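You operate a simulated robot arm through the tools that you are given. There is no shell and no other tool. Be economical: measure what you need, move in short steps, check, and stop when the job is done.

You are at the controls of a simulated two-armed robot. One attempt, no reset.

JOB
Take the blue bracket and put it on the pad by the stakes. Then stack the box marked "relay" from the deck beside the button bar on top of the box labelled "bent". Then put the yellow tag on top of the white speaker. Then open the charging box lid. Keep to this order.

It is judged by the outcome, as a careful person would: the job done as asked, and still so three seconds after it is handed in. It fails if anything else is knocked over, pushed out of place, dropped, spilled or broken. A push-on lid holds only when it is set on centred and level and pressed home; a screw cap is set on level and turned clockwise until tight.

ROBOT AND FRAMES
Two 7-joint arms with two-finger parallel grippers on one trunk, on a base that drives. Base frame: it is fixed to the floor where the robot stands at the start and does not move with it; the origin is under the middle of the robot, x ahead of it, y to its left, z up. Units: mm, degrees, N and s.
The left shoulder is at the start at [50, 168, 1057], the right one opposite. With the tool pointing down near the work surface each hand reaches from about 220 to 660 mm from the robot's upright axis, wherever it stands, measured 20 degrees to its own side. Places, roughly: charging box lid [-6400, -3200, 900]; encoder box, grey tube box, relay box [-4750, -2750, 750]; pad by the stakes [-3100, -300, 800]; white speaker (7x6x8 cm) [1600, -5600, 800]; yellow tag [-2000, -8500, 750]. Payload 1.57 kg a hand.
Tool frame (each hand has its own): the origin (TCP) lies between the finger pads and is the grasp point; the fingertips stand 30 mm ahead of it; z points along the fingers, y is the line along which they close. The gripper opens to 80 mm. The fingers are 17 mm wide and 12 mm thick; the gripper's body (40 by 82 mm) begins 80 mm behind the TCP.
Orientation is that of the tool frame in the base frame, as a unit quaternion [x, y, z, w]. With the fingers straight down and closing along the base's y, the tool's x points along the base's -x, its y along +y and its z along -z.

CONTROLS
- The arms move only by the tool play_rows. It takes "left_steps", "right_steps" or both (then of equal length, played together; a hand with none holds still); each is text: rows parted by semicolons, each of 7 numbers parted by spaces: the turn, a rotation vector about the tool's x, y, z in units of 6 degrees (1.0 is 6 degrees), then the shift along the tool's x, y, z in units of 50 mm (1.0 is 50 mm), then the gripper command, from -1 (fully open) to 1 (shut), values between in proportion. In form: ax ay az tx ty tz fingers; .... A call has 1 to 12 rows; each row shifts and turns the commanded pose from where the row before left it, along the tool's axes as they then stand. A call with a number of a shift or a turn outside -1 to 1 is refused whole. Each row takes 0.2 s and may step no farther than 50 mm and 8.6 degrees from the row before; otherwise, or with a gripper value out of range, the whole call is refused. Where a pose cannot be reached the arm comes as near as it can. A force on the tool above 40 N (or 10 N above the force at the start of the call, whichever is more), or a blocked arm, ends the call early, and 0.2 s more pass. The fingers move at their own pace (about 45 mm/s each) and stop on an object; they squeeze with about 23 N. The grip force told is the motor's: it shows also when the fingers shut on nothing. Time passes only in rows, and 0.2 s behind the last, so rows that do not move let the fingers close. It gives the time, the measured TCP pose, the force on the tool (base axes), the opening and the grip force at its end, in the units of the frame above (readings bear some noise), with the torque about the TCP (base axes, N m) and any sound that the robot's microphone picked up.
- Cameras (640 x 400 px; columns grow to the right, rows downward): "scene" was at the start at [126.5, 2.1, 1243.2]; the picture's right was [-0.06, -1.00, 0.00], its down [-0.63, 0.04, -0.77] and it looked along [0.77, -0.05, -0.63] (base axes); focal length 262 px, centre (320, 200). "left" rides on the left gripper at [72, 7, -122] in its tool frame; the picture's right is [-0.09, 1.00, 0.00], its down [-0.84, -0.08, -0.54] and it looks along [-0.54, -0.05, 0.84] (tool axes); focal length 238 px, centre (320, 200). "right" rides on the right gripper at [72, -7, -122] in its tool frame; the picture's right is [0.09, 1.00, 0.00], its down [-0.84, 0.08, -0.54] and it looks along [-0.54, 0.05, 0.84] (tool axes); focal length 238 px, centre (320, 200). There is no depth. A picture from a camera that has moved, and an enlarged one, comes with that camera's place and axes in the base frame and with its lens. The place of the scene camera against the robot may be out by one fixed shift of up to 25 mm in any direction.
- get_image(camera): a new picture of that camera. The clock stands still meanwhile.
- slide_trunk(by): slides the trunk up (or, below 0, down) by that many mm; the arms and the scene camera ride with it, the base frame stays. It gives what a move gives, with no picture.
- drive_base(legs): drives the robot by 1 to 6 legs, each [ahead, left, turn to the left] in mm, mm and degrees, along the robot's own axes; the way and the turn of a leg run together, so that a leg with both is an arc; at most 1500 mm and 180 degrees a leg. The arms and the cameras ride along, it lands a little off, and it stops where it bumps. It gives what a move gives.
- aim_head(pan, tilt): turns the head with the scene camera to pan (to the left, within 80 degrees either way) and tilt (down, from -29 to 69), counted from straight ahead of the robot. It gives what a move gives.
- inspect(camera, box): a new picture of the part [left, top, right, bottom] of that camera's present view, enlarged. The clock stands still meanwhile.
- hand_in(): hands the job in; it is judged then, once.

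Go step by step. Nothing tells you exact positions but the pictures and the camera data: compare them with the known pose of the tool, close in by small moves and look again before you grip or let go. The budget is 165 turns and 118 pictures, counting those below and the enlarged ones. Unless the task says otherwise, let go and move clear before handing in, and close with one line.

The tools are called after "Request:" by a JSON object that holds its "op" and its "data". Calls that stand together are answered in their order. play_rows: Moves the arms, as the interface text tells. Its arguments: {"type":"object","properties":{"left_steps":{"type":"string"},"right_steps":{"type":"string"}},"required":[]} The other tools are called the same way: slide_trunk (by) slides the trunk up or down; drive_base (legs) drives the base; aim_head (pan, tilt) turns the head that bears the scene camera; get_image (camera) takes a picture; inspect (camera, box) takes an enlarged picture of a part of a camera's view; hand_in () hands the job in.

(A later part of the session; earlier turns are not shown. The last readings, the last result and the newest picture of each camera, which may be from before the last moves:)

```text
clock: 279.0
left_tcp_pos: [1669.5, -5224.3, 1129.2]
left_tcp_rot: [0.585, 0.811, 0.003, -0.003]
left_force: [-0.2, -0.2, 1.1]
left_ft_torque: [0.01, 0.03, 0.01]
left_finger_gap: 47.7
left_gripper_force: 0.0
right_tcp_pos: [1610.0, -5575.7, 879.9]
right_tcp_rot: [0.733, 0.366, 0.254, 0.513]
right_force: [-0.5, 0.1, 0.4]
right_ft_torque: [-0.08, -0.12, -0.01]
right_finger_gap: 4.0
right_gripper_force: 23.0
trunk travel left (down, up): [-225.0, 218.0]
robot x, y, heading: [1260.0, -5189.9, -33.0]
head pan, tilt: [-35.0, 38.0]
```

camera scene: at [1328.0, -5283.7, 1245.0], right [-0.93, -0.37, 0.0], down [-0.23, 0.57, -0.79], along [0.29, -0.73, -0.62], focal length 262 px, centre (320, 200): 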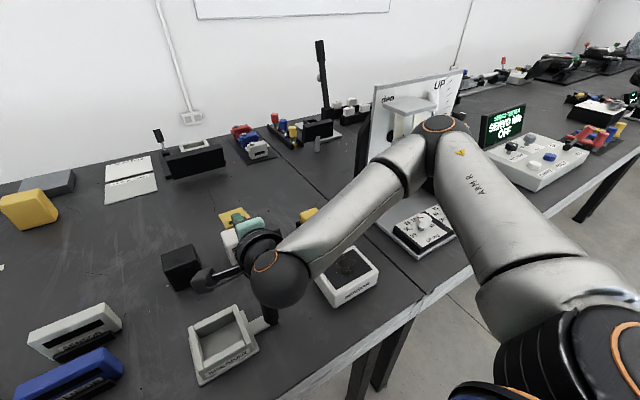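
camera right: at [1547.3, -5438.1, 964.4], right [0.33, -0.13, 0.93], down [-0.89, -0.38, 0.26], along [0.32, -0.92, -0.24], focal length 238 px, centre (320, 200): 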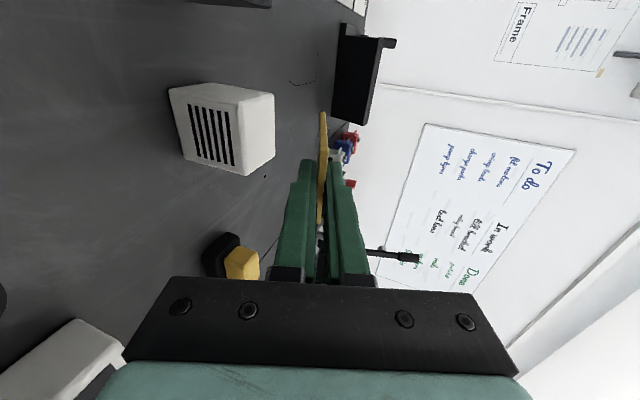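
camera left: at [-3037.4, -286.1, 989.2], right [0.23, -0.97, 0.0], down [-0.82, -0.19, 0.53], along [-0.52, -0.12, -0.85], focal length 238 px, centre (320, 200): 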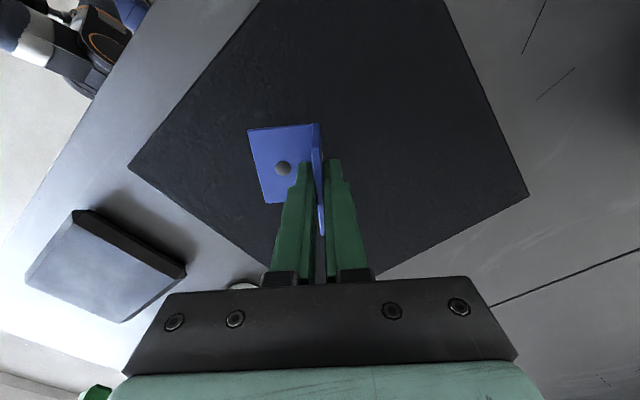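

Torque shows the tag's far edge has touched the speaker. I'll open the fingers gradually, so the lower finger lets the tag down.

Request:
{"op": "play_rows", "data": {"right_steps": "0 0 0 0 -0.01 0.003 0.85;0 0 0 0 0 0 0.8;0 0 0 0 0 0 0.7;0 0 0 0 0 0 0.6;0 0 0 0 0 0 0.5;0 0 0 0 0 0 0.4;0 0 0 0 0 0 0.3;0 0 0 0 0 0 0.2;0 0 0 0 0 0 0.1;0 0 0 0 0 0 0.1"}}

Request:
{"op": "inspect", "data": {"camera": "right", "box": [150, 60, 400, 240]}}

Request:
{"op": "inspect", "data": {"camera": "scene", "box": [170, 180, 310, 310]}}

```text
clock: 281.2
left_tcp_pos: [1670.7, -5223.9, 1129.1]
left_tcp_rot: [0.585, 0.811, 0.003, -0.004]
left_force: [0.1, -0.2, 0.6]
left_ft_torque: [0.0, -0.01, -0.02]
left_finger_gap: 47.9
left_gripper_force: 0.1
right_tcp_pos: [1608.5, -5575.4, 876.8]
right_tcp_rot: [0.734, 0.368, 0.253, 0.511]
right_force: [0.2, -0.5, 0.4]
right_ft_torque: [-0.01, 0.03, -0.01]
right_finger_gap: 36.1
right_gripper_force: 0.1
trunk travel left (down, up): [-225.0, 218.0]
robot x, y, heading: [1260.2, -5192.1, -33.1]
head pan, tilt: [-35.0, 38.0]
```

```text
2.22 times, centred on (275, 150) of right
camera zoom: at [1558.4, -5447.0, 914.2], right [0.33, -0.13, 0.93], down [-0.89, -0.38, 0.26], along [0.32, -0.92, -0.24], focal length 530 px, centre (420, 311)
```

zoom: 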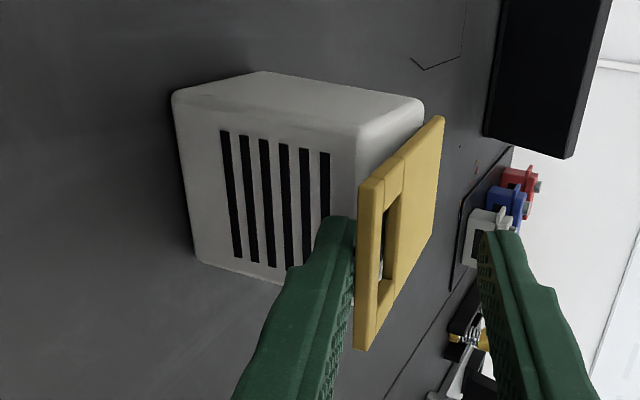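

```text
3.08 times, centred on (240, 245) of scene
camera zoom: at [1327.6, -5283.5, 1245.0], right [-0.93, -0.37, 0.0], down [-0.23, 0.57, -0.79], along [0.29, -0.73, -0.62], focal length 808 px, centre (566, 62)
```

zoom: 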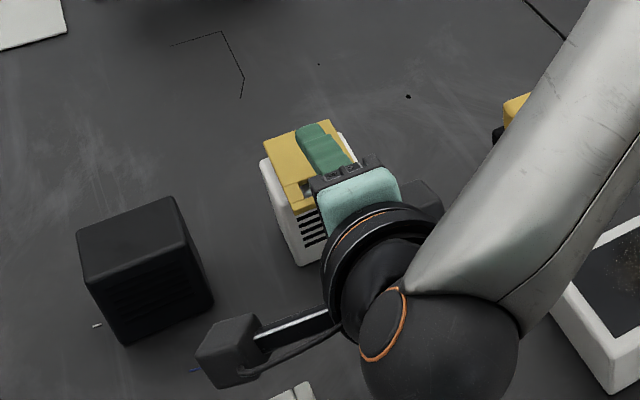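

The tag lies flat on the speaker. I'll open a bit more, back out horizontally 38 mm and then rise.

Request:
{"op": "play_rows", "data": {"right_steps": "0 0 0 0 0 0 -0.1;0 0 0 0 0 0 -0.3;0 0 0 0 0 0 -0.3;0 0 0 0 -0.087 -0.238 -0.3;0 0 0 0 -0.087 -0.238 -0.3;0 0 0 0 -0.087 -0.238 -0.3;0 0 0 0 0 0 -0.3"}}

Request:
{"op": "inspect", "data": {"camera": "right", "box": [130, 40, 430, 260]}}

```text
clock: 282.8
left_tcp_pos: [1668.5, -5224.8, 1128.7]
left_tcp_rot: [0.585, 0.811, 0.003, -0.003]
left_force: [-0.3, 0.4, 0.0]
left_ft_torque: [-0.01, -0.02, 0.02]
left_finger_gap: 48.0
left_gripper_force: 0.0
right_tcp_pos: [1578.6, -5551.4, 878.2]
right_tcp_rot: [0.734, 0.366, 0.254, 0.513]
right_force: [-0.1, -0.3, 0.8]
right_ft_torque: [0.01, 0.04, -0.01]
right_finger_gap: 51.2
right_gripper_force: 0.0
trunk travel left (down, up): [-225.0, 218.0]
robot x, y, heading: [1260.1, -5189.3, -32.8]
head pan, tilt: [-35.0, 38.0]
```

```text
1.82 times, centred on (280, 150) of right
camera zoom: at [1528.5, -5424.1, 914.9], right [0.33, -0.13, 0.93], down [-0.89, -0.38, 0.26], along [0.32, -0.92, -0.24], focal length 433 px, centre (393, 291)
```

zoom: 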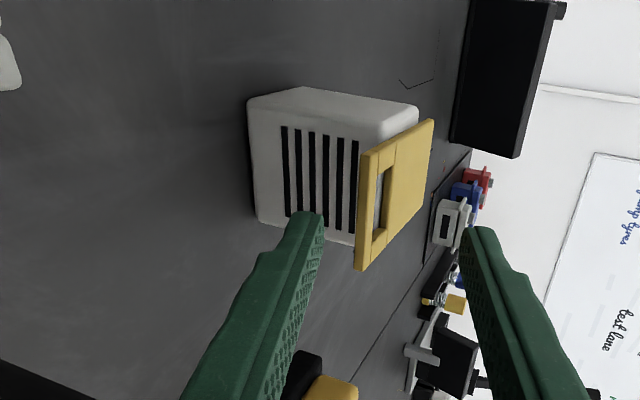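

The tag stays on the speaker by itself. I'll raise the hand clear and check from above.

Request:
{"op": "play_rows", "data": {"right_steps": "0 0 0 0 0.56 -0.2 -0.3;0 0 0 0 0.7 -0.26 -0.3;0 0 0 0 0.7 -0.26 -0.3;0 0 0 0 -0.2 -0.5 -0.3;0 0 0 0 -0.2 -0.5 -0.3;0 0 0 0 -0.2 -0.5 -0.3"}}

Request:
{"op": "aim_head", "data": {"pan": -18, "tilt": 38}}

Request:
{"op": "inspect", "data": {"camera": "scene", "box": [220, 100, 420, 260]}}

```text
clock: 284.2
left_tcp_pos: [1670.6, -5224.5, 1128.9]
left_tcp_rot: [0.585, 0.811, 0.004, -0.003]
left_force: [0.9, -0.4, 0.2]
left_ft_torque: [0.01, 0.03, 0.04]
left_finger_gap: 48.2
left_gripper_force: 0.2
right_tcp_pos: [1548.8, -5498.5, 979.7]
right_tcp_rot: [0.734, 0.367, 0.253, 0.513]
right_force: [-0.3, 0.2, -0.4]
right_ft_torque: [0.02, 0.02, -0.01]
right_finger_gap: 52.3
right_gripper_force: 0.1
right hand out of reach, approached as far as the arm can: row 5, 6
trunk travel left (down, up): [-225.0, 218.0]
robot x, y, heading: [1259.7, -5191.5, -33.0]
head pan, tilt: [-35.0, 38.0]
```

```text
clock: 285.0
left_tcp_pos: [1669.7, -5225.0, 1129.0]
left_tcp_rot: [0.585, 0.811, 0.003, -0.003]
left_force: [1.2, 0.3, -0.3]
left_ft_torque: [0.02, -0.01, 0.01]
left_finger_gap: 48.0
left_gripper_force: 0.0
right_tcp_pos: [1549.3, -5499.3, 979.2]
right_tcp_rot: [0.733, 0.367, 0.253, 0.514]
right_force: [0.3, -1.3, -1.1]
right_ft_torque: [0.01, -0.03, 0.0]
right_finger_gap: 51.7
right_gripper_force: 0.0
trunk travel left (down, up): [-225.0, 218.0]
robot x, y, heading: [1262.5, -5185.9, -33.5]
head pan, tilt: [-18.0, 38.0]
```

```text
2.50 times, centred on (320, 180) of scene
camera zoom: at [1349.6, -5270.6, 1245.1], right [-0.78, -0.63, 0.0], down [-0.39, 0.48, -0.79], along [0.49, -0.61, -0.62], focal length 656 px, centre (320, 250)
```

zoom: 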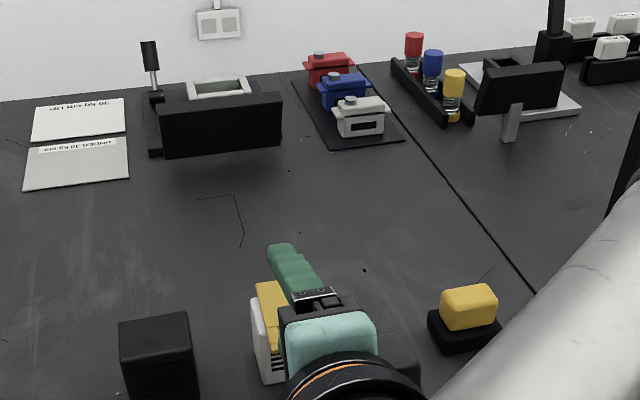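

I'll back away and check the tag from the standoff.

Request:
{"op": "drive_base", "data": {"legs": [[-450, 0, 0]]}}

Request:
{"op": "aim_head", "data": {"pan": -5, "tilt": 30}}

Request:
{"op": "inspect", "data": {"camera": "scene", "box": [240, 130, 400, 250]}}

```text
clock: 287.7
left_tcp_pos: [1295.1, -4980.0, 1128.6]
left_tcp_rot: [0.586, 0.811, 0.003, -0.003]
left_force: [-0.9, 1.7, -1.3]
left_ft_torque: [0.01, -0.03, -0.01]
left_finger_gap: 48.0
left_gripper_force: 0.2
right_tcp_pos: [1173.5, -5254.2, 979.0]
right_tcp_rot: [0.734, 0.366, 0.252, 0.513]
right_force: [-0.4, -0.1, 0.3]
right_ft_torque: [-0.02, 0.0, 0.01]
right_finger_gap: 52.0
right_gripper_force: 0.0
trunk travel left (down, up): [-225.0, 218.0]
robot x, y, heading: [885.3, -4946.0, -33.4]
head pan, tilt: [-18.0, 38.0]
```

```text
clock: 288.5
left_tcp_pos: [1295.5, -4979.3, 1129.0]
left_tcp_rot: [0.586, 0.811, 0.003, -0.003]
left_force: [0.6, -0.3, -0.5]
left_ft_torque: [-0.01, 0.0, 0.0]
left_finger_gap: 48.0
left_gripper_force: 0.0
right_tcp_pos: [1174.0, -5253.7, 978.6]
right_tcp_rot: [0.734, 0.366, 0.252, 0.514]
right_force: [-0.3, 0.0, 0.1]
right_ft_torque: [-0.02, 0.03, -0.01]
right_finger_gap: 52.2
right_gripper_force: 0.0
trunk travel left (down, up): [-225.0, 218.0]
robot x, y, heading: [889.4, -4943.7, -33.1]
head pan, tilt: [-5.0, 30.0]
```

```text
3.33 times, centred on (320, 190) of scene
camera zoom: at [991.6, -5014.5, 1257.4], right [-0.62, -0.79, 0.0], down [-0.39, 0.31, -0.87], along [0.68, -0.54, -0.5], focal length 875 px, centre (320, 233)
```

zoom: 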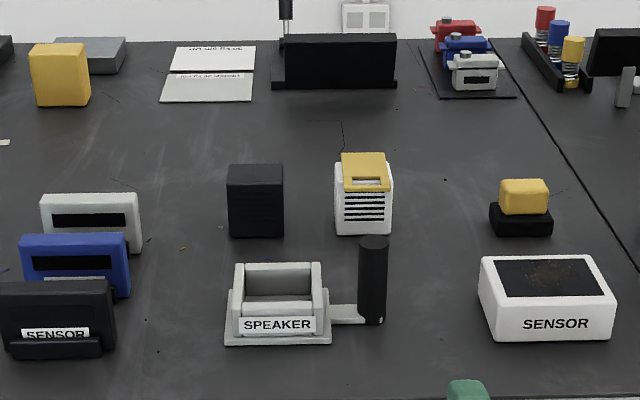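

The tag lies squarely on the white speaker. Now I'll bring the right hand back to pointing down and drive back to the charging box aisle.

Request:
{"op": "play_rows", "data": {"right_steps": "0.97 0 0 0 0 0 -0.3;0.97 0 0 0 0 0 -0.3;0.97 0 0 0 0 0 -0.3;0.97 0 0 0 0 0 -0.3;0.97 0 0 0 0 0 -0.3;0.97 0 0 0 0 0 -0.3;0.97 0 0 0 0 0 -0.3;0.97 0 0 0 0 0 -0.3;0.97 0 0 0 0 0 -0.3;0.97 0 0 0 0 0 -0.3;0.97 0 0 0 0 0 -0.3;0.97 0 0 0 0 0 -0.3"}}

Request:
{"op": "play_rows", "data": {"right_steps": "0 0 -1 0 0 -0.3 -0.3;0 0 -1 0 0 -0.3 -0.3;0 0 -1 0 0 -0.3 -0.3;0 0 -1 0 0 -0.3 -0.3;0 0 -1 0 0 -0.3 -0.3;0 0 -1 0 0 0 -0.3;0 0 -1 0 0 0 -0.3;0 0 -1 0 0 0 -0.3;0 0 -1 0 0 0 -0.3;0 0 -1 0 0 0 -0.3;0 0 -1 0 0 0 -0.3;0 0 -1 0 0 0 -0.3"}}

Request:
{"op": "drive_base", "data": {"legs": [[0, 0, -90], [1500, 0, 0], [1490, 0, 0], [200, 0, 0], [0, 0, -90], [1500, 0, 0]]}}

Request:
{"op": "aim_head", "data": {"pan": 0, "tilt": 15}}

Request:
{"op": "get_image", "data": {"camera": "scene"}}

```text
clock: 291.1
left_tcp_pos: [1295.5, -4981.6, 1129.8]
left_tcp_rot: [0.586, 0.81, 0.003, -0.003]
left_force: [-0.5, -0.4, 0.1]
left_ft_torque: [-0.01, 0.0, 0.03]
left_finger_gap: 48.1
left_gripper_force: 0.1
right_tcp_pos: [1174.2, -5255.4, 979.1]
right_tcp_rot: [0.896, 0.443, -0.003, 0.0]
right_force: [0.0, -0.3, -0.1]
right_ft_torque: [0.01, -0.03, 0.03]
right_finger_gap: 52.0
right_gripper_force: 0.0
trunk travel left (down, up): [-225.0, 218.0]
robot x, y, heading: [886.6, -4944.9, -33.3]
head pan, tilt: [-5.0, 30.0]
```

```text
clock: 293.7
left_tcp_pos: [1294.8, -4981.7, 1128.4]
left_tcp_rot: [0.586, 0.81, 0.003, -0.003]
left_force: [0.1, 0.3, -0.3]
left_ft_torque: [0.02, -0.03, -0.01]
left_finger_gap: 47.9
left_gripper_force: 0.2
right_tcp_pos: [1172.6, -5254.5, 1055.3]
right_tcp_rot: [0.463, 0.886, -0.002, -0.002]
right_force: [0.4, -0.2, -0.2]
right_ft_torque: [-0.02, -0.01, 0.02]
right_finger_gap: 52.1
right_gripper_force: 0.1
trunk travel left (down, up): [-225.0, 218.0]
robot x, y, heading: [884.9, -4947.6, -32.9]
head pan, tilt: [-5.0, 30.0]
```

```text
clock: 323.8
left_tcp_pos: [-2518.0, -6736.1, 1129.6]
left_tcp_rot: [0.811, -0.585, 0.003, 0.004]
left_force: [0.4, 0.5, 0.0]
left_ft_torque: [0.0, -0.03, -0.02]
left_finger_gap: 47.8
left_gripper_force: 0.0
right_tcp_pos: [-2398.8, -6462.6, 1054.5]
right_tcp_rot: [0.887, -0.463, 0.001, -0.003]
right_force: [-0.3, -0.4, 0.4]
right_ft_torque: [-0.02, -0.02, -0.03]
right_finger_gap: 52.1
right_gripper_force: 0.0
trunk travel left (down, up): [-225.0, 218.0]
robot x, y, heading: [-2111.3, -6776.3, 146.9]
head pan, tilt: [-5.0, 30.0]
```

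```text
clock: 324.6
left_tcp_pos: [-2517.8, -6735.7, 1128.9]
left_tcp_rot: [0.811, -0.585, 0.002, 0.003]
left_force: [0.1, -0.1, -0.5]
left_ft_torque: [0.0, 0.0, -0.05]
left_finger_gap: 47.9
left_gripper_force: 0.0
right_tcp_pos: [-2397.6, -6462.0, 1054.6]
right_tcp_rot: [0.887, -0.462, 0.002, -0.002]
right_force: [0.9, 0.3, -0.1]
right_ft_torque: [-0.01, 0.01, -0.02]
right_finger_gap: 52.0
right_gripper_force: 0.1
trunk travel left (down, up): [-225.0, 218.0]
robot x, y, heading: [-2108.5, -6772.4, 146.9]
head pan, tilt: [0.0, 15.0]
```

```text
26 pictures are left
camera scene: at [-2220.5, -6692.3, 1281.6], right [0.55, 0.84, 0.0], down [0.22, -0.14, -0.97], along [-0.81, 0.53, -0.26], focal length 262 px, centre (320, 200)
```

scene: 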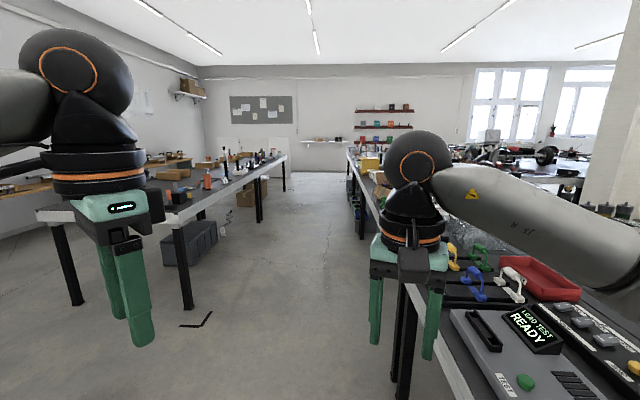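

Back in the long aisle. I'll drive to the charging box and turn to face it.

Request:
{"op": "drive_base", "data": {"legs": [[1490, 60, 0], [1500, 0, 0], [1500, 0, 0], [1020, 0, 0], [0, 0, -90]]}}

Request:
{"op": "aim_head", "data": {"pan": 0, "tilt": 35}}

Request:
{"op": "get_image", "data": {"camera": "scene"}}

```text
clock: 354.8
left_tcp_pos: [-6689.0, -3365.8, 1130.3]
left_tcp_rot: [-0.15, 0.989, 0.0, -0.004]
left_force: [0.1, -0.1, 0.5]
left_ft_torque: [-0.01, 0.02, 0.0]
left_finger_gap: 47.9
left_gripper_force: 0.0
right_tcp_pos: [-6416.7, -3493.2, 1054.4]
right_tcp_rot: [-0.291, 0.957, -0.003, 0.0]
right_force: [0.4, -0.1, 0.4]
right_ft_torque: [-0.01, -0.02, 0.01]
right_finger_gap: 52.1
right_gripper_force: 0.1
trunk travel left (down, up): [-225.0, 218.0]
robot x, y, heading: [-6734.0, -3771.8, 55.7]
head pan, tilt: [0.0, 15.0]
```

```text
clock: 355.6
left_tcp_pos: [-6689.4, -3366.4, 1129.3]
left_tcp_rot: [-0.15, 0.989, 0.0, -0.004]
left_force: [0.6, -0.2, 0.2]
left_ft_torque: [0.01, -0.02, -0.02]
left_finger_gap: 48.0
left_gripper_force: 0.1
right_tcp_pos: [-6418.7, -3493.5, 1056.0]
right_tcp_rot: [-0.289, 0.957, -0.003, 0.0]
right_force: [-0.6, -0.1, -1.2]
right_ft_torque: [0.02, -0.01, 0.02]
right_finger_gap: 52.3
right_gripper_force: 0.0
trunk travel left (down, up): [-225.0, 218.0]
robot x, y, heading: [-6733.0, -3773.1, 55.6]
head pan, tilt: [0.0, 35.0]
```

```text
25 pictures are left
camera scene: at [-6660.6, -3662.0, 1249.7], right [0.83, -0.56, 0.0], down [-0.32, -0.47, -0.82], along [0.46, 0.68, -0.57], focal length 262 px, centre (320, 200)
```

scene: 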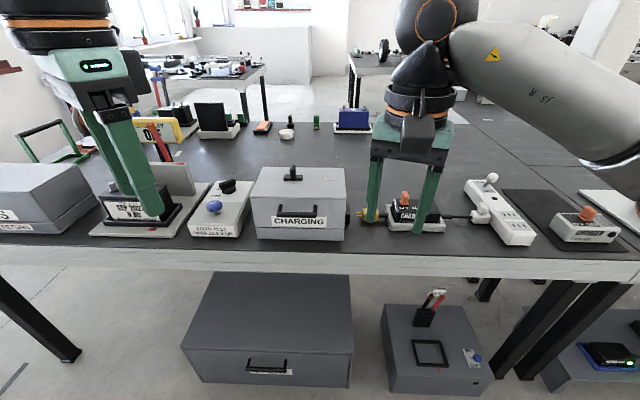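

Request:
{"op": "inspect", "data": {"camera": "scene", "box": [180, 150, 450, 255]}}

```text
2.37 times, centred on (315, 202) of scene
camera zoom: at [-6660.6, -3662.0, 1249.7], right [0.83, -0.56, 0.0], down [-0.32, -0.47, -0.82], along [0.46, 0.68, -0.57], focal length 622 px, centre (332, 194)
```

zoom: 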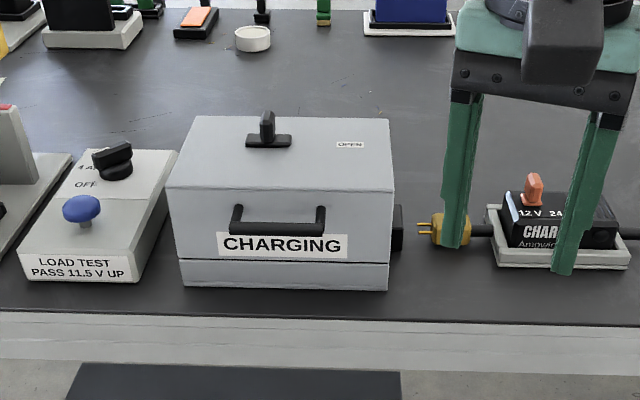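

The charging box has a black latch knob on top with an "OPEN" mark to its right, and a black bar handle on the lid's front. I'll drive closer with the box on the left hand's side and view the latch with the left hand camera.

Request:
{"op": "drive_base", "data": {"legs": [[250, -75, 0]]}}

Request:
{"op": "play_rows", "data": {"left_steps": "0 0 -0.9 0 0 0.2 -0.2;0 0 -0.9 0 0 0.2 -0.2;0 0 -0.9 0 0 0.2 -0.2;0 0 -0.9 0 0 0.2 -0.2;0 0 -0.9 0 0 0 -0.2;0 0 -0.9 0 0 0 -0.2;0 0 -0.9 0 0 0 -0.2"}}

Request:
{"op": "get_image", "data": {"camera": "left"}}

```text
clock: 357.5
left_tcp_pos: [-6487.3, -3201.6, 1129.7]
left_tcp_rot: [-0.15, 0.989, 0.0, -0.005]
left_force: [0.5, -0.1, -0.1]
left_ft_torque: [-0.03, 0.0, -0.01]
left_finger_gap: 48.0
left_gripper_force: 0.0
right_tcp_pos: [-6213.8, -3330.2, 1054.4]
right_tcp_rot: [-0.29, 0.957, -0.002, 0.001]
right_force: [0.4, 0.6, -0.7]
right_ft_torque: [0.0, -0.01, -0.02]
right_finger_gap: 51.9
right_gripper_force: 0.1
trunk travel left (down, up): [-225.0, 218.0]
robot x, y, heading: [-6529.8, -3610.9, 55.6]
head pan, tilt: [0.0, 35.0]
```

```text
clock: 359.1
left_tcp_pos: [-6486.7, -3201.7, 1089.4]
left_tcp_rot: [-0.462, 0.887, 0.002, -0.004]
left_force: [-0.2, 0.3, -0.1]
left_ft_torque: [-0.03, -0.01, -0.02]
left_finger_gap: 47.6
left_gripper_force: 0.0
right_tcp_pos: [-6214.6, -3329.4, 1054.5]
right_tcp_rot: [-0.29, 0.957, -0.003, 0.0]
right_force: [0.0, -0.2, -0.1]
right_ft_torque: [0.0, -0.04, 0.01]
right_finger_gap: 51.9
right_gripper_force: 0.1
trunk travel left (down, up): [-225.0, 218.0]
robot x, y, heading: [-6528.5, -3609.9, 55.7]
head pan, tilt: [0.0, 35.0]
```

```text
23 pictures are left
camera left: at [-6533.0, -3257.9, 1212.1], right [-0.76, 0.65, 0.01], down [0.55, 0.64, 0.54], along [0.34, 0.41, -0.84], focal length 238 px, centre (320, 200)
```

left: 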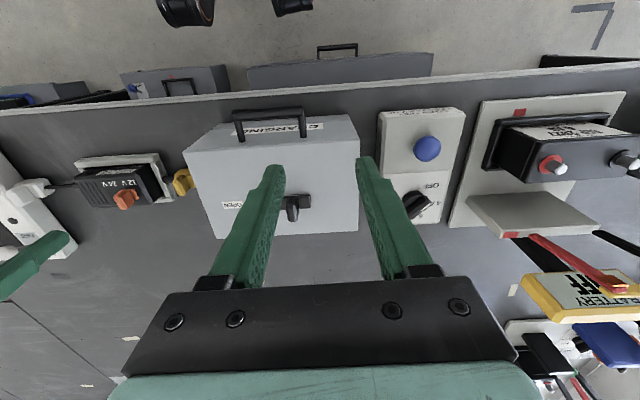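

Request:
{"op": "inspect", "data": {"camera": "left", "box": [180, 90, 370, 240]}}

Request:
{"op": "inspect", "data": {"camera": "scene", "box": [180, 180, 380, 380]}}

```text
2.67 times, centred on (275, 165) of left
camera zoom: at [-6533.0, -3257.9, 1212.1], right [-0.76, 0.65, 0.01], down [0.55, 0.64, 0.54], along [0.34, 0.41, -0.84], focal length 636 px, centre (440, 293)
```

zoom: 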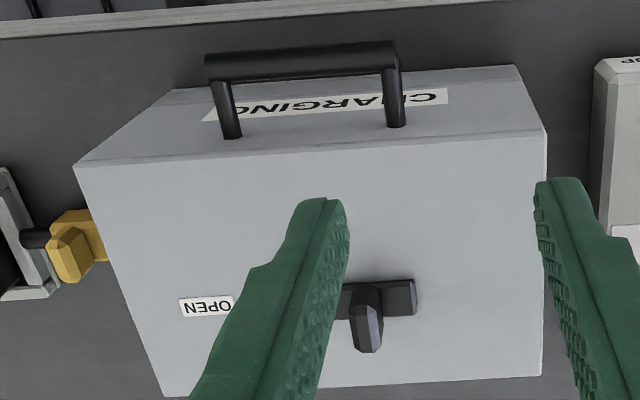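

```text
2.00 times, centred on (280, 280) of scene
camera zoom: at [-6458.3, -3497.7, 1249.7], right [0.83, -0.56, 0.0], down [-0.32, -0.47, -0.82], along [0.46, 0.68, -0.57], focal length 525 px, centre (400, 40)
```

zoom: 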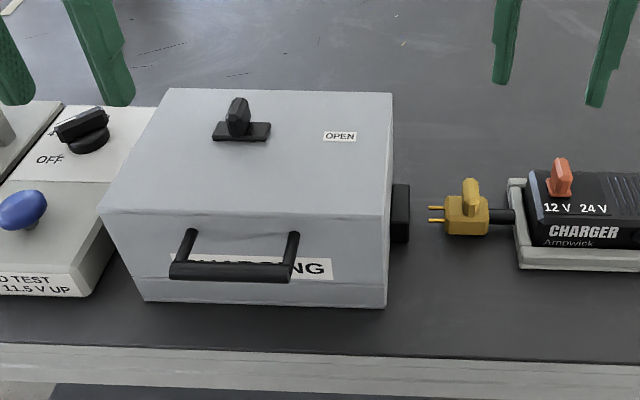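

The latch is a small fin on a black base, with "OPEN" about 90 mm to its right along the base, so it looks like a slide. I'll bring the left hand above the fin, closing left-right.

Request:
{"op": "play_rows", "data": {"left_steps": "0 0 0.1 -0.575 -0.25 0.4 -0.2;0 0 0.1 -0.575 -0.25 0.4 -0.2;0 0 0.1 -0.575 -0.25 0.4 -0.2;0 0 0 -0.575 -0.25 0.4 -0.2;0 0 0 0 0 0 -0.2"}}

Request:
{"op": "inspect", "data": {"camera": "left", "box": [200, 60, 420, 260]}}

```text
clock: 360.3
left_tcp_pos: [-6379.0, -3139.6, 1008.9]
left_tcp_rot: [-0.447, 0.894, 0.002, -0.004]
left_force: [0.5, 0.0, -0.5]
left_ft_torque: [0.03, 0.01, -0.02]
left_finger_gap: 47.8
left_gripper_force: 0.1
right_tcp_pos: [-6216.1, -3329.3, 1053.8]
right_tcp_rot: [-0.289, 0.957, -0.003, 0.001]
right_force: [-0.4, -0.2, 0.6]
right_ft_torque: [0.01, 0.05, -0.01]
right_finger_gap: 51.8
right_gripper_force: 0.1
trunk travel left (down, up): [-225.0, 218.0]
robot x, y, heading: [-6531.8, -3612.6, 55.6]
head pan, tilt: [0.0, 35.0]
```

```text
2.00 times, centred on (310, 160) of left
camera zoom: at [-6427.6, -3193.1, 1130.7], right [-0.74, 0.67, 0.01], down [0.57, 0.62, 0.54], along [0.36, 0.4, -0.84], focal length 477 px, centre (340, 280)
```

zoom: 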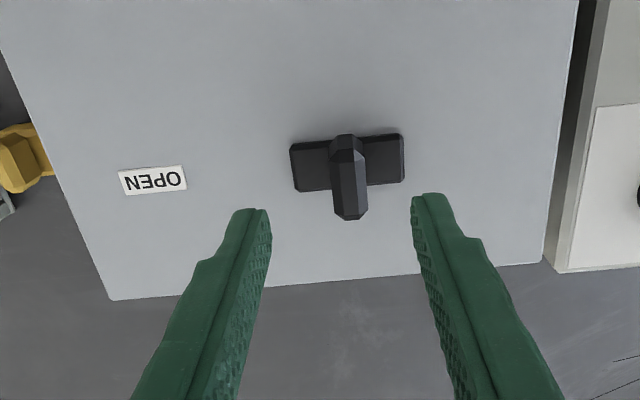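

The latch has a post about 40 mm tall on a 60×27 mm base. I'll straddle the post, close, and feel whether it slides right toward OPEN.

Request:
{"op": "play_rows", "data": {"left_steps": "0 0 0 0.05 0.088 0.1 -0.2;0 0 0 0 0 0.4 -0.2;0 0 0 0 0 0.4 -0.2;0 0 0 0 0 0.1 -0.2;0 0 0 0 0 0 1;0 0 0 0 0 0 1;0 0 0 0 0 0 1;0 0 0 0 0 0 1"}}

Request:
{"op": "get_image", "data": {"camera": "left"}}

```text
clock: 362.1
left_tcp_pos: [-6386.4, -3138.0, 957.8]
left_tcp_rot: [-0.448, 0.894, 0.001, -0.004]
left_force: [1.5, -3.1, -3.3]
left_ft_torque: [-0.27, -0.53, 0.33]
left_finger_gap: 13.1
left_gripper_force: 29.8
right_tcp_pos: [-6215.0, -3329.6, 1055.4]
right_tcp_rot: [-0.291, 0.957, -0.002, 0.001]
right_force: [0.1, -0.7, 1.1]
right_ft_torque: [0.02, 0.0, 0.0]
right_finger_gap: 51.7
right_gripper_force: 0.1
trunk travel left (down, up): [-225.0, 218.0]
robot x, y, heading: [-6531.1, -3610.6, 55.7]
head pan, tilt: [0.0, 35.0]
```

```text
19 pictures are left
camera left: at [-6432.7, -3192.4, 1081.1], right [-0.74, 0.67, 0.01], down [0.57, 0.62, 0.54], along [0.36, 0.4, -0.84], focal length 238 px, centre (320, 200)
```

left: 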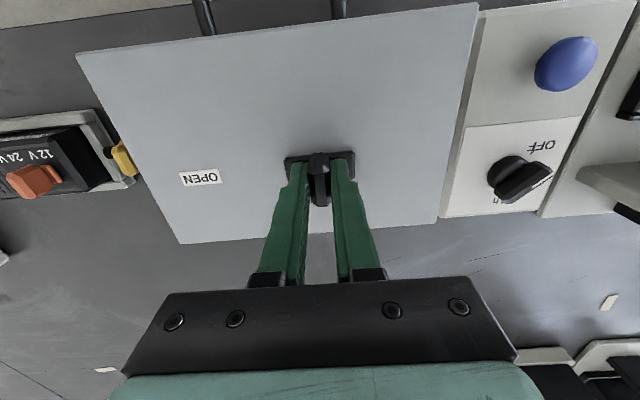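

Gripped at 13 mm. I'll pull it gently to the right and watch the force.

Request:
{"op": "play_rows", "data": {"left_steps": "0 0 0 0 -0.1 0 1;0 0 0 0 -0.1 0 1;0 0 0 0 0 0 1"}}

```text
clock: 362.9
left_tcp_pos: [-6377.8, -3144.1, 958.3]
left_tcp_rot: [-0.448, 0.894, 0.002, -0.006]
left_force: [-1.9, -2.9, -3.7]
left_ft_torque: [-0.44, -0.33, 0.34]
left_finger_gap: 12.9
left_gripper_force: 29.9
right_tcp_pos: [-6215.2, -3328.4, 1055.4]
right_tcp_rot: [-0.289, 0.957, -0.003, 0.0]
right_force: [0.3, 0.5, -0.2]
right_ft_torque: [0.01, 0.02, -0.03]
right_finger_gap: 52.0
right_gripper_force: 0.0
trunk travel left (down, up): [-225.0, 218.0]
robot x, y, heading: [-6530.5, -3611.5, 55.7]
head pan, tilt: [0.0, 35.0]
```

It moves freely by 10 mm at low force. I'll continue and look.

Request:
{"op": "play_rows", "data": {"left_steps": "0 0 0 0 -0.1 0 1;0 0 0 0 -0.1 0 1;0 0 0 0 -0.1 0 1;0 0 0 0 -0.1 0 1;0 0 0 0 0 0 1"}}

Request:
{"op": "get_image", "data": {"camera": "left"}}

```text
clock: 364.1
left_tcp_pos: [-6361.5, -3156.4, 958.0]
left_tcp_rot: [-0.448, 0.894, 0.001, -0.004]
left_force: [0.7, -0.3, -2.4]
left_ft_torque: [-0.38, -0.41, 0.35]
left_finger_gap: 12.9
left_gripper_force: 29.6
right_tcp_pos: [-6216.0, -3328.6, 1055.3]
right_tcp_rot: [-0.29, 0.957, -0.002, 0.0]
right_force: [-0.1, 0.1, 0.6]
right_ft_torque: [-0.01, -0.04, -0.03]
right_finger_gap: 51.8
right_gripper_force: 0.1
trunk travel left (down, up): [-225.0, 218.0]
robot x, y, heading: [-6529.6, -3612.7, 55.7]
head pan, tilt: [0.0, 35.0]
```

```text
18 pictures are left
camera left: at [-6409.0, -3209.8, 1081.1], right [-0.74, 0.67, 0.01], down [0.57, 0.62, 0.54], along [0.36, 0.4, -0.84], focal length 238 px, centre (320, 200)
```

left: 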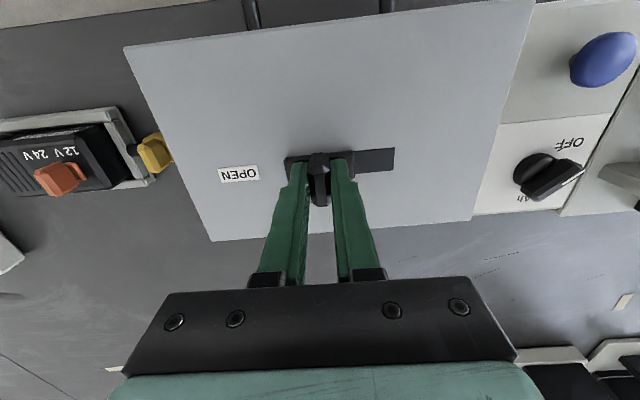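

The slide moves and its backing plate stays. I'll continue until it meets its stop.

Request:
{"op": "play_rows", "data": {"left_steps": "0 0 0 0 -0.1 0 1;0 0 0 0 -0.1 0 1;0 0 0 0 0 0 1"}}

Request:
{"op": "play_rows", "data": {"left_steps": "0 0 0 0 -0.08 0 1;0 0 0 0 -0.08 0 1;0 0 0 0 0 0 1"}}

```text
clock: 364.9
left_tcp_pos: [-6353.3, -3162.2, 957.5]
left_tcp_rot: [-0.448, 0.894, 0.001, -0.004]
left_force: [2.1, 0.8, -4.6]
left_ft_torque: [-0.26, -0.54, 0.38]
left_finger_gap: 12.7
left_gripper_force: 29.9
right_tcp_pos: [-6215.3, -3328.7, 1054.3]
right_tcp_rot: [-0.29, 0.957, -0.002, 0.001]
right_force: [-0.1, -0.9, 0.2]
right_ft_torque: [-0.03, -0.01, 0.02]
right_finger_gap: 51.9
right_gripper_force: 0.1
trunk travel left (down, up): [-225.0, 218.0]
robot x, y, heading: [-6529.5, -3611.8, 55.6]
head pan, tilt: [0.0, 35.0]
```

```text
clock: 365.7
left_tcp_pos: [-6351.7, -3164.5, 958.2]
left_tcp_rot: [-0.451, 0.893, 0.003, -0.005]
left_force: [-19.1, 15.0, 1.5]
left_ft_torque: [-0.03, -0.03, 0.08]
left_finger_gap: 13.0
left_gripper_force: 29.8
right_tcp_pos: [-6218.1, -3328.1, 1055.1]
right_tcp_rot: [-0.29, 0.957, -0.003, 0.002]
right_force: [0.2, 1.0, -1.3]
right_ft_torque: [0.01, 0.02, -0.02]
right_finger_gap: 51.9
right_gripper_force: 0.0
trunk travel left (down, up): [-225.0, 218.0]
robot x, y, heading: [-6533.2, -3613.7, 55.3]
head pan, tilt: [0.0, 35.0]
```

The slide has met its stop at the OPEN end. I'll release it, raise the left hand, and check that it stays.

Request:
{"op": "play_rows", "data": {"left_steps": "0 0 0 0 0.05 0 1;0 0 0 0 0 0 0.3;0 0 0 0 0 0 -0.2;0 0 0 0 0 0 -0.2;0 0 0 0 0 -0.4 -0.2;0 0 0 0 0 -0.8 -0.2;0 0 0 0 0 -0.8 -0.2;0 0 0 0.5 0.3 -0.6 -0.2;0 0 0 0.7 0.3 -0.4 -0.2;0 0 0 0.7 0.3 0 -0.2;0 0 0 0.7 0 0 -0.2"}}

Request:
{"op": "drive_base", "data": {"legs": [[-320, 257, 0]]}}

Request:
{"op": "get_image", "data": {"camera": "scene"}}

```text
clock: 368.1
left_tcp_pos: [-6460.4, -3242.3, 1110.1]
left_tcp_rot: [-0.448, 0.894, 0.001, -0.003]
left_force: [-0.6, 0.5, -0.2]
left_ft_torque: [0.01, -0.02, 0.0]
left_finger_gap: 48.1
left_gripper_force: 0.0
right_tcp_pos: [-6215.5, -3329.4, 1054.0]
right_tcp_rot: [-0.29, 0.957, -0.003, 0.002]
right_force: [0.2, 0.2, -0.1]
right_ft_torque: [-0.02, 0.0, 0.03]
right_finger_gap: 52.2
right_gripper_force: 0.0
trunk travel left (down, up): [-225.0, 218.0]
robot x, y, heading: [-6530.3, -3609.3, 55.4]
head pan, tilt: [0.0, 35.0]
```

```text
clock: 370.6
left_tcp_pos: [-6850.8, -3360.8, 1109.4]
left_tcp_rot: [-0.446, 0.895, 0.002, -0.004]
left_force: [0.0, 0.7, 0.2]
left_ft_torque: [0.04, -0.01, 0.04]
left_finger_gap: 48.0
left_gripper_force: 0.0
right_tcp_pos: [-6604.4, -3450.5, 1054.6]
right_tcp_rot: [-0.288, 0.958, -0.003, 0.002]
right_force: [0.6, 0.5, 0.1]
right_ft_torque: [0.0, -0.01, 0.01]
right_finger_gap: 52.3
right_gripper_force: 0.1
trunk travel left (down, up): [-225.0, 218.0]
robot x, y, heading: [-6922.6, -3729.7, 55.6]
head pan, tilt: [0.0, 35.0]
```

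```text
17 pictures are left
camera scene: at [-6848.1, -3617.0, 1249.7], right [0.82, -0.57, 0.0], down [-0.32, -0.47, -0.82], along [0.46, 0.68, -0.57], focal length 262 px, centre (320, 200)
```

scene: 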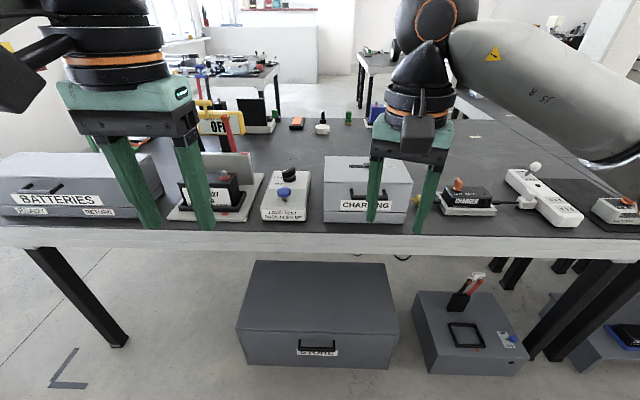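

The box stands undisturbed with the latch slid right. I'll turn the right hand to horizontal, closing vertically, in free space before approaching the handle.

Request:
{"op": "play_rows", "data": {"right_steps": "0 0 0.95 0 0 0 -0.3;0 0 0.95 0 0 0 -0.3;0 0 0.95 0 0 0 -0.3;0 0 0.95 0 0 0 -0.3;0 0 0.95 0 0 0 -0.3;0 0 0.95 0 0 0 -0.3;0 0 0.95 0 0 0 -0.3;0 0 0.95 0 0 0 -0.3;0 0 0.95 0 0 0 -0.3;0 0 0.95 0 0 0 -0.3;0 0 0.95 0 0 0 -0.3;0 0 0.95 0 0 0 -0.3"}}

Request:
{"op": "play_rows", "data": {"right_steps": "-1 0 0 0 0 0 -0.3;-1 0 0 0 0 0 -0.3;-1 0 0 0 0 0 -0.3;-1 0 0 0 0 0 -0.3;-1 0 0 0 0 0 -0.3;-1 0 0 0 0 0 -0.3;-1 0 0 0 0 0 -0.3;-1 0 0 0 0 0 -0.3;-1 0 0 0 0 0 -0.3;-1 0 0 0 0 0 -0.3;-1 0 0 0 0 0 -0.3;-1 0 0 0 0 0 -0.3"}}

Request:
{"op": "play_rows", "data": {"right_steps": "-1 0 0 0 0 0 -0.3;-1 0 0 0 0 0 -0.3;-0.67 0 0 0 0 0 -0.3;0 0 0 0 0 0 -0.3"}}

```text
clock: 373.2
left_tcp_pos: [-6849.7, -3361.5, 1109.6]
left_tcp_rot: [-0.446, 0.895, 0.002, -0.004]
left_force: [0.6, -0.8, 0.2]
left_ft_torque: [0.01, -0.02, -0.04]
left_finger_gap: 48.0
left_gripper_force: 0.1
right_tcp_pos: [-6604.0, -3448.7, 1054.5]
right_tcp_rot: [0.301, 0.953, -0.001, 0.002]
right_force: [0.1, 0.2, 0.1]
right_ft_torque: [0.0, 0.03, 0.01]
right_finger_gap: 52.2
right_gripper_force: 0.0
trunk travel left (down, up): [-225.0, 218.0]
robot x, y, heading: [-6923.2, -3727.7, 55.8]
head pan, tilt: [0.0, 35.0]
```

```text
clock: 375.8
left_tcp_pos: [-6849.8, -3359.9, 1108.9]
left_tcp_rot: [-0.446, 0.895, 0.002, -0.004]
left_force: [-0.3, 0.6, 0.2]
left_ft_torque: [-0.01, -0.01, -0.02]
left_finger_gap: 47.9
left_gripper_force: 0.1
right_tcp_pos: [-6604.4, -3448.1, 1054.7]
right_tcp_rot: [0.242, 0.772, 0.56, 0.179]
right_force: [0.3, 0.0, 1.3]
right_ft_torque: [0.0, 0.01, 0.03]
right_finger_gap: 51.8
right_gripper_force: 0.1
trunk travel left (down, up): [-225.0, 218.0]
robot x, y, heading: [-6917.5, -3727.1, 55.7]
head pan, tilt: [0.0, 35.0]
```

```text
clock: 376.8
left_tcp_pos: [-6849.4, -3361.1, 1109.2]
left_tcp_rot: [-0.446, 0.895, 0.002, -0.004]
left_force: [-0.2, -1.1, -0.1]
left_ft_torque: [-0.04, 0.02, 0.02]
left_finger_gap: 47.8
left_gripper_force: 0.0
right_tcp_pos: [-6607.7, -3430.9, 1057.7]
right_tcp_rot: [0.214, 0.687, 0.662, 0.209]
right_force: [0.1, -0.1, -0.4]
right_ft_torque: [-0.03, 0.02, 0.04]
right_finger_gap: 52.0
right_gripper_force: 0.1
right hand out of reach, approached as far as the arm can: row 1, 2
trunk travel left (down, up): [-225.0, 218.0]
robot x, y, heading: [-6922.4, -3727.8, 55.5]
head pan, tilt: [0.0, 35.0]
```

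Hand is level (2°) and pointing at the box. I'll lower it to handle height (z≈890), align laterally, then drive closer and look.

Request:
{"op": "play_rows", "data": {"right_steps": "0 0 0 -0.15 -0.6 0.16 -0.3;0 0 0 -0.15 -0.7 0.16 -0.3;0 0 0 -0.15 -0.7 0.16 -0.3;0 0 0 -0.15 -0.7 0.16 -0.3;0 0 0 -0.1 -0.64 0.16 -0.3;0 0 0 0 0 0 -0.3"}}

Request:
{"op": "drive_base", "data": {"legs": [[110, 0, 0]]}}

Request:
{"op": "get_image", "data": {"camera": "right"}}

Request:
{"op": "get_image", "data": {"camera": "scene"}}

```text
clock: 378.2
left_tcp_pos: [-6850.2, -3360.3, 1108.2]
left_tcp_rot: [-0.445, 0.895, 0.002, -0.004]
left_force: [-0.2, 0.3, 0.2]
left_ft_torque: [-0.01, 0.02, 0.0]
left_finger_gap: 47.8
left_gripper_force: 0.0
right_tcp_pos: [-6587.8, -3416.2, 906.3]
right_tcp_rot: [0.215, 0.687, 0.662, 0.211]
right_force: [0.4, -0.1, -0.2]
right_ft_torque: [0.01, 0.01, 0.01]
right_finger_gap: 51.9
right_gripper_force: 0.0
right hand out of reach, approached as far as the arm can: row 4, 5
trunk travel left (down, up): [-225.0, 218.0]
robot x, y, heading: [-6921.2, -3730.8, 55.4]
head pan, tilt: [0.0, 35.0]
```

```text
clock: 379.4
left_tcp_pos: [-6788.6, -3269.7, 1109.3]
left_tcp_rot: [-0.447, 0.894, 0.002, -0.004]
left_force: [0.1, 0.2, 0.2]
left_ft_torque: [-0.03, 0.0, -0.02]
left_finger_gap: 48.1
left_gripper_force: 0.0
right_tcp_pos: [-6528.2, -3326.8, 906.7]
right_tcp_rot: [0.215, 0.688, 0.661, 0.21]
right_force: [0.0, -0.2, -0.6]
right_ft_torque: [-0.02, 0.03, 0.0]
right_finger_gap: 52.1
right_gripper_force: 0.1
trunk travel left (down, up): [-225.0, 218.0]
robot x, y, heading: [-6862.7, -3640.3, 55.8]
head pan, tilt: [0.0, 35.0]
```

```text
16 pictures are left
camera right: at [-6656.1, -3385.2, 905.0], right [-0.06, 0.09, 0.99], down [0.38, -0.92, 0.1], along [0.92, 0.38, 0.02], focal length 238 px, centre (320, 200)
```

right: 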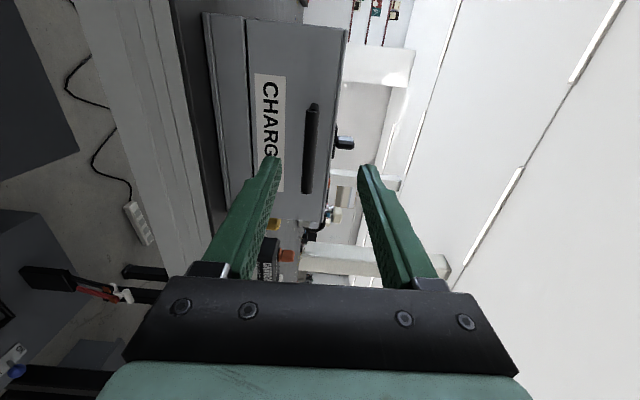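

```text
15 pictures are left
camera scene: at [-6786.1, -3526.5, 1249.6], right [0.83, -0.56, 0.0], down [-0.32, -0.47, -0.82], along [0.46, 0.68, -0.57], focal length 262 px, centre (320, 200)
```

scene: 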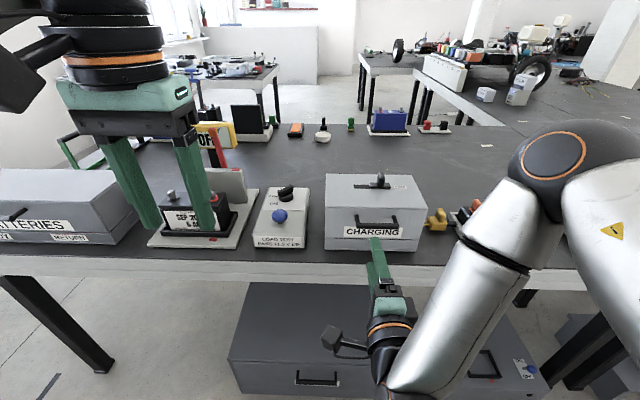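

The bar is at z≈893, 26 mm right of and 117 mm ahead of the hand. I'll align and drive up so the fingers straddle it.

Request:
{"op": "play_rows", "data": {"right_steps": "0 0 0 -0.2 -0.13 0 -0.3;0 0 0 -0.2 -0.13 0 -0.3;0 0 0 0 0 0 -0.3"}}

Request:
{"op": "drive_base", "data": {"legs": [[75, 0, 0]]}}

Request:
{"op": "get_image", "data": {"camera": "right"}}

```text
clock: 380.2
left_tcp_pos: [-6788.8, -3269.9, 1110.1]
left_tcp_rot: [-0.447, 0.894, 0.001, -0.004]
left_force: [-0.1, 0.7, 0.0]
left_ft_torque: [-0.01, 0.0, 0.0]
left_finger_gap: 47.9
left_gripper_force: 0.1
right_tcp_pos: [-6526.9, -3326.0, 906.2]
right_tcp_rot: [0.215, 0.687, 0.662, 0.21]
right_force: [0.6, 0.3, 0.2]
right_ft_torque: [0.0, -0.02, 0.01]
right_finger_gap: 52.2
right_gripper_force: 0.0
right hand out of reach, approached as far as the arm can: row 1, 2
trunk travel left (down, up): [-225.0, 218.0]
robot x, y, heading: [-6859.6, -3638.2, 55.6]
head pan, tilt: [0.0, 35.0]
```

```text
clock: 381.2
left_tcp_pos: [-6746.6, -3208.9, 1109.8]
left_tcp_rot: [-0.447, 0.895, 0.003, -0.005]
left_force: [0.0, 0.6, -0.2]
left_ft_torque: [-0.01, 0.04, 0.06]
left_finger_gap: 47.9
left_gripper_force: 0.1
right_tcp_pos: [-6484.5, -3264.3, 906.6]
right_tcp_rot: [0.214, 0.687, 0.661, 0.21]
right_force: [0.1, 0.4, 0.3]
right_ft_torque: [0.0, -0.01, 0.02]
right_finger_gap: 52.0
right_gripper_force: 0.1
trunk travel left (down, up): [-225.0, 218.0]
robot x, y, heading: [-6815.9, -3575.5, 56.0]
head pan, tilt: [0.0, 35.0]
```

```text
14 pictures are left
camera right: at [-6614.1, -3323.4, 904.9], right [-0.06, 0.09, 0.99], down [0.38, -0.92, 0.1], along [0.92, 0.38, 0.02], focal length 238 px, centre (320, 200)
```

right: 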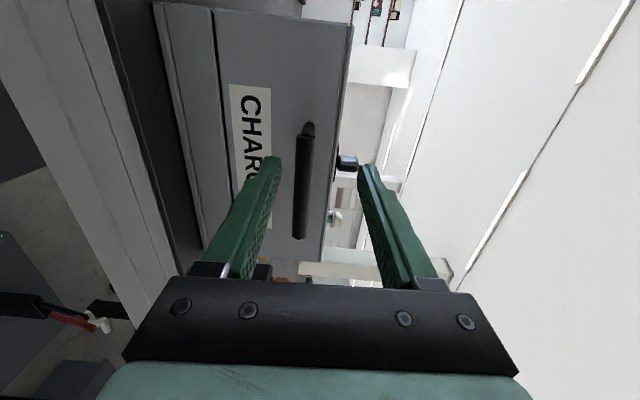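

The fingers already straddle the bar's height; I'll lower the trunk 13 mm to centre on it and drive the last 30 mm with 15 mm to the right.

Request:
{"op": "slide_trunk", "data": {"by": -13}}

Request:
{"op": "drive_base", "data": {"legs": [[30, -16, 0]]}}

Request:
{"op": "get_image", "data": {"camera": "right"}}

```text
clock: 381.8
left_tcp_pos: [-6745.6, -3209.4, 1095.9]
left_tcp_rot: [-0.447, 0.895, 0.001, -0.004]
left_force: [0.1, 0.4, -0.4]
left_ft_torque: [0.02, 0.0, -0.04]
left_finger_gap: 47.9
left_gripper_force: 0.0
right_tcp_pos: [-6484.7, -3264.3, 893.5]
right_tcp_rot: [0.214, 0.687, 0.661, 0.211]
right_force: [-0.6, 0.2, 0.3]
right_ft_torque: [-0.01, -0.01, 0.02]
right_finger_gap: 51.8
right_gripper_force: 0.1
trunk travel left (down, up): [-212.0, 231.0]
robot x, y, heading: [-6821.5, -3573.1, 55.7]
head pan, tilt: [0.0, 35.0]
```

```text
clock: 382.7
left_tcp_pos: [-6717.5, -3193.4, 1096.7]
left_tcp_rot: [-0.447, 0.894, 0.002, -0.004]
left_force: [0.1, 0.1, 0.0]
left_ft_torque: [0.01, 0.0, 0.0]
left_finger_gap: 48.0
left_gripper_force: 0.0
right_tcp_pos: [-6455.3, -3248.9, 892.9]
right_tcp_rot: [0.215, 0.688, 0.661, 0.209]
right_force: [0.5, -0.7, -0.1]
right_ft_torque: [0.02, 0.03, -0.01]
right_finger_gap: 51.9
right_gripper_force: 0.0
trunk travel left (down, up): [-212.0, 231.0]
robot x, y, heading: [-6786.1, -3562.0, 55.6]
head pan, tilt: [0.0, 35.0]
```

```text
13 pictures are left
camera right: at [-6584.2, -3308.0, 892.0], right [-0.06, 0.09, 0.99], down [0.38, -0.92, 0.1], along [0.92, 0.38, 0.02], focal length 238 px, centre (320, 200)
```

right: 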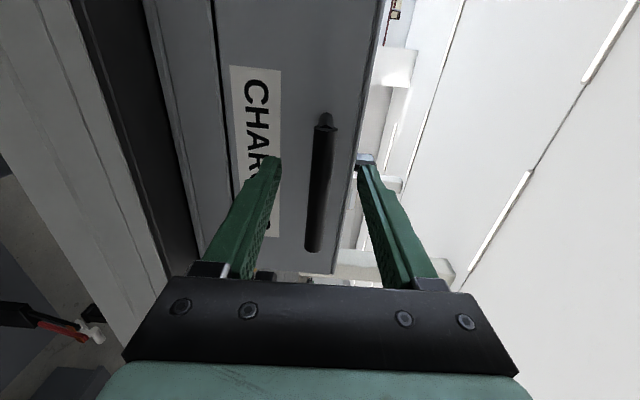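

The bar is centred between the fingers. Closing on it.

Request:
{"op": "play_rows", "data": {"right_steps": "0 0 0 0 0 0 1;0 0 0 0 0 0 1;0 0 0 0 0 0 1;0 0 0 0 0 0 1;0 0 0 0 0 0 1"}}

```text
clock: 383.9
left_tcp_pos: [-6717.0, -3193.2, 1097.5]
left_tcp_rot: [-0.447, 0.895, 0.002, -0.004]
left_force: [-0.2, 0.1, -0.2]
left_ft_torque: [-0.01, -0.01, 0.02]
left_finger_gap: 48.1
left_gripper_force: 0.0
right_tcp_pos: [-6455.4, -3249.3, 894.2]
right_tcp_rot: [0.215, 0.687, 0.661, 0.21]
right_force: [-0.8, -0.4, -0.3]
right_ft_torque: [0.11, 0.15, 0.01]
right_finger_gap: 13.7
right_gripper_force: 30.4
trunk travel left (down, up): [-212.0, 231.0]
robot x, y, heading: [-6786.2, -3561.7, 55.7]
head pan, tilt: [0.0, 35.0]
```

Gripped at 13.7 mm. I'll begin lifting along the lid's arc in small steps, watching the force.

Request:
{"op": "play_rows", "data": {"right_steps": "0 0 0 0 0.15 0.06 1;0 0 0 0 0.16 0.08 1;0 0 0 0 0 0 1"}}

```text
clock: 384.7
left_tcp_pos: [-6716.6, -3192.5, 1096.8]
left_tcp_rot: [-0.446, 0.895, 0.002, -0.004]
left_force: [0.2, 0.0, 0.4]
left_ft_torque: [0.03, -0.01, -0.02]
left_finger_gap: 47.8
left_gripper_force: 0.0
right_tcp_pos: [-6451.1, -3242.9, 908.2]
right_tcp_rot: [0.214, 0.688, 0.661, 0.21]
right_force: [-2.2, -5.9, -3.4]
right_ft_torque: [-0.02, 0.2, 0.47]
right_finger_gap: 13.7
right_gripper_force: 29.7
trunk travel left (down, up): [-212.0, 231.0]
robot x, y, heading: [-6791.2, -3562.2, 55.7]
head pan, tilt: [0.0, 35.0]
```

The lid follows with only a few N. I'll continue along the arc.

Request:
{"op": "play_rows", "data": {"right_steps": "0 0 0 0 0.17 0.07 1;0 0 0 0 0.17 0.08 1;0 0 0 0 0.15 0.09 1;0 0 0 0 0.14 0.1 1;0 0 0 0 0 0 1"}}

Request:
{"op": "get_image", "data": {"camera": "scene"}}

```text
clock: 385.9
left_tcp_pos: [-6716.2, -3194.5, 1097.0]
left_tcp_rot: [-0.446, 0.895, 0.002, -0.004]
left_force: [0.8, 0.5, 0.2]
left_ft_torque: [0.0, -0.03, -0.01]
left_finger_gap: 48.3
left_gripper_force: 0.0
right_tcp_pos: [-6439.1, -3228.3, 940.4]
right_tcp_rot: [0.215, 0.687, 0.661, 0.211]
right_force: [1.9, -3.7, -3.1]
right_ft_torque: [-0.06, 0.17, 0.16]
right_finger_gap: 13.7
right_gripper_force: 30.1
trunk travel left (down, up): [-212.0, 231.0]
robot x, y, heading: [-6789.5, -3563.5, 55.8]
head pan, tilt: [0.0, 35.0]
```

```text
12 pictures are left
camera scene: at [-6714.1, -3450.0, 1236.7], right [0.83, -0.56, 0.0], down [-0.32, -0.47, -0.82], along [0.46, 0.68, -0.57], focal length 262 px, centre (320, 200)
```

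scene: 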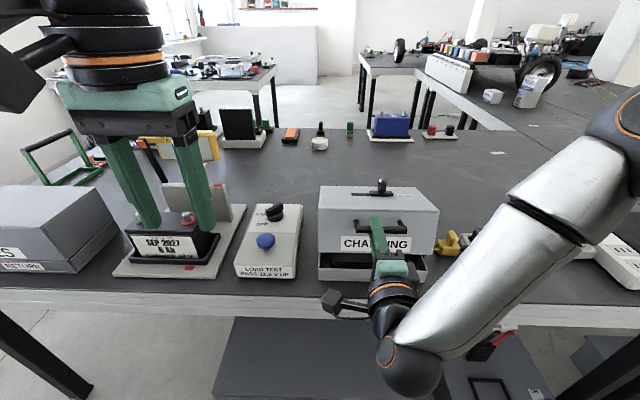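

The lid is opening cleanly (about 15°). Continuing the arc another 20°.

Request:
{"op": "play_rows", "data": {"right_steps": "0 0 0 0 0.284 0.21 1;0 0 0 0 0.252 0.242 1;0 0 0 0 0.23 0.268 1;0 0 0 0 0.206 0.28 1;0 0 0 0 0 0 1"}}

```text
clock: 387.1
left_tcp_pos: [-6715.6, -3194.6, 1097.4]
left_tcp_rot: [-0.446, 0.895, 0.002, -0.005]
left_force: [0.3, -0.1, 0.4]
left_ft_torque: [0.01, 0.01, -0.01]
left_finger_gap: 48.1
left_gripper_force: 0.0
right_tcp_pos: [-6409.5, -3184.4, 985.9]
right_tcp_rot: [0.216, 0.687, 0.661, 0.211]
right_force: [7.2, -7.7, 0.8]
right_ft_torque: [0.02, 0.16, -0.19]
right_finger_gap: 13.7
right_gripper_force: 30.8
trunk travel left (down, up): [-212.0, 231.0]
robot x, y, heading: [-6786.4, -3565.7, 55.8]
head pan, tilt: [0.0, 35.0]
```

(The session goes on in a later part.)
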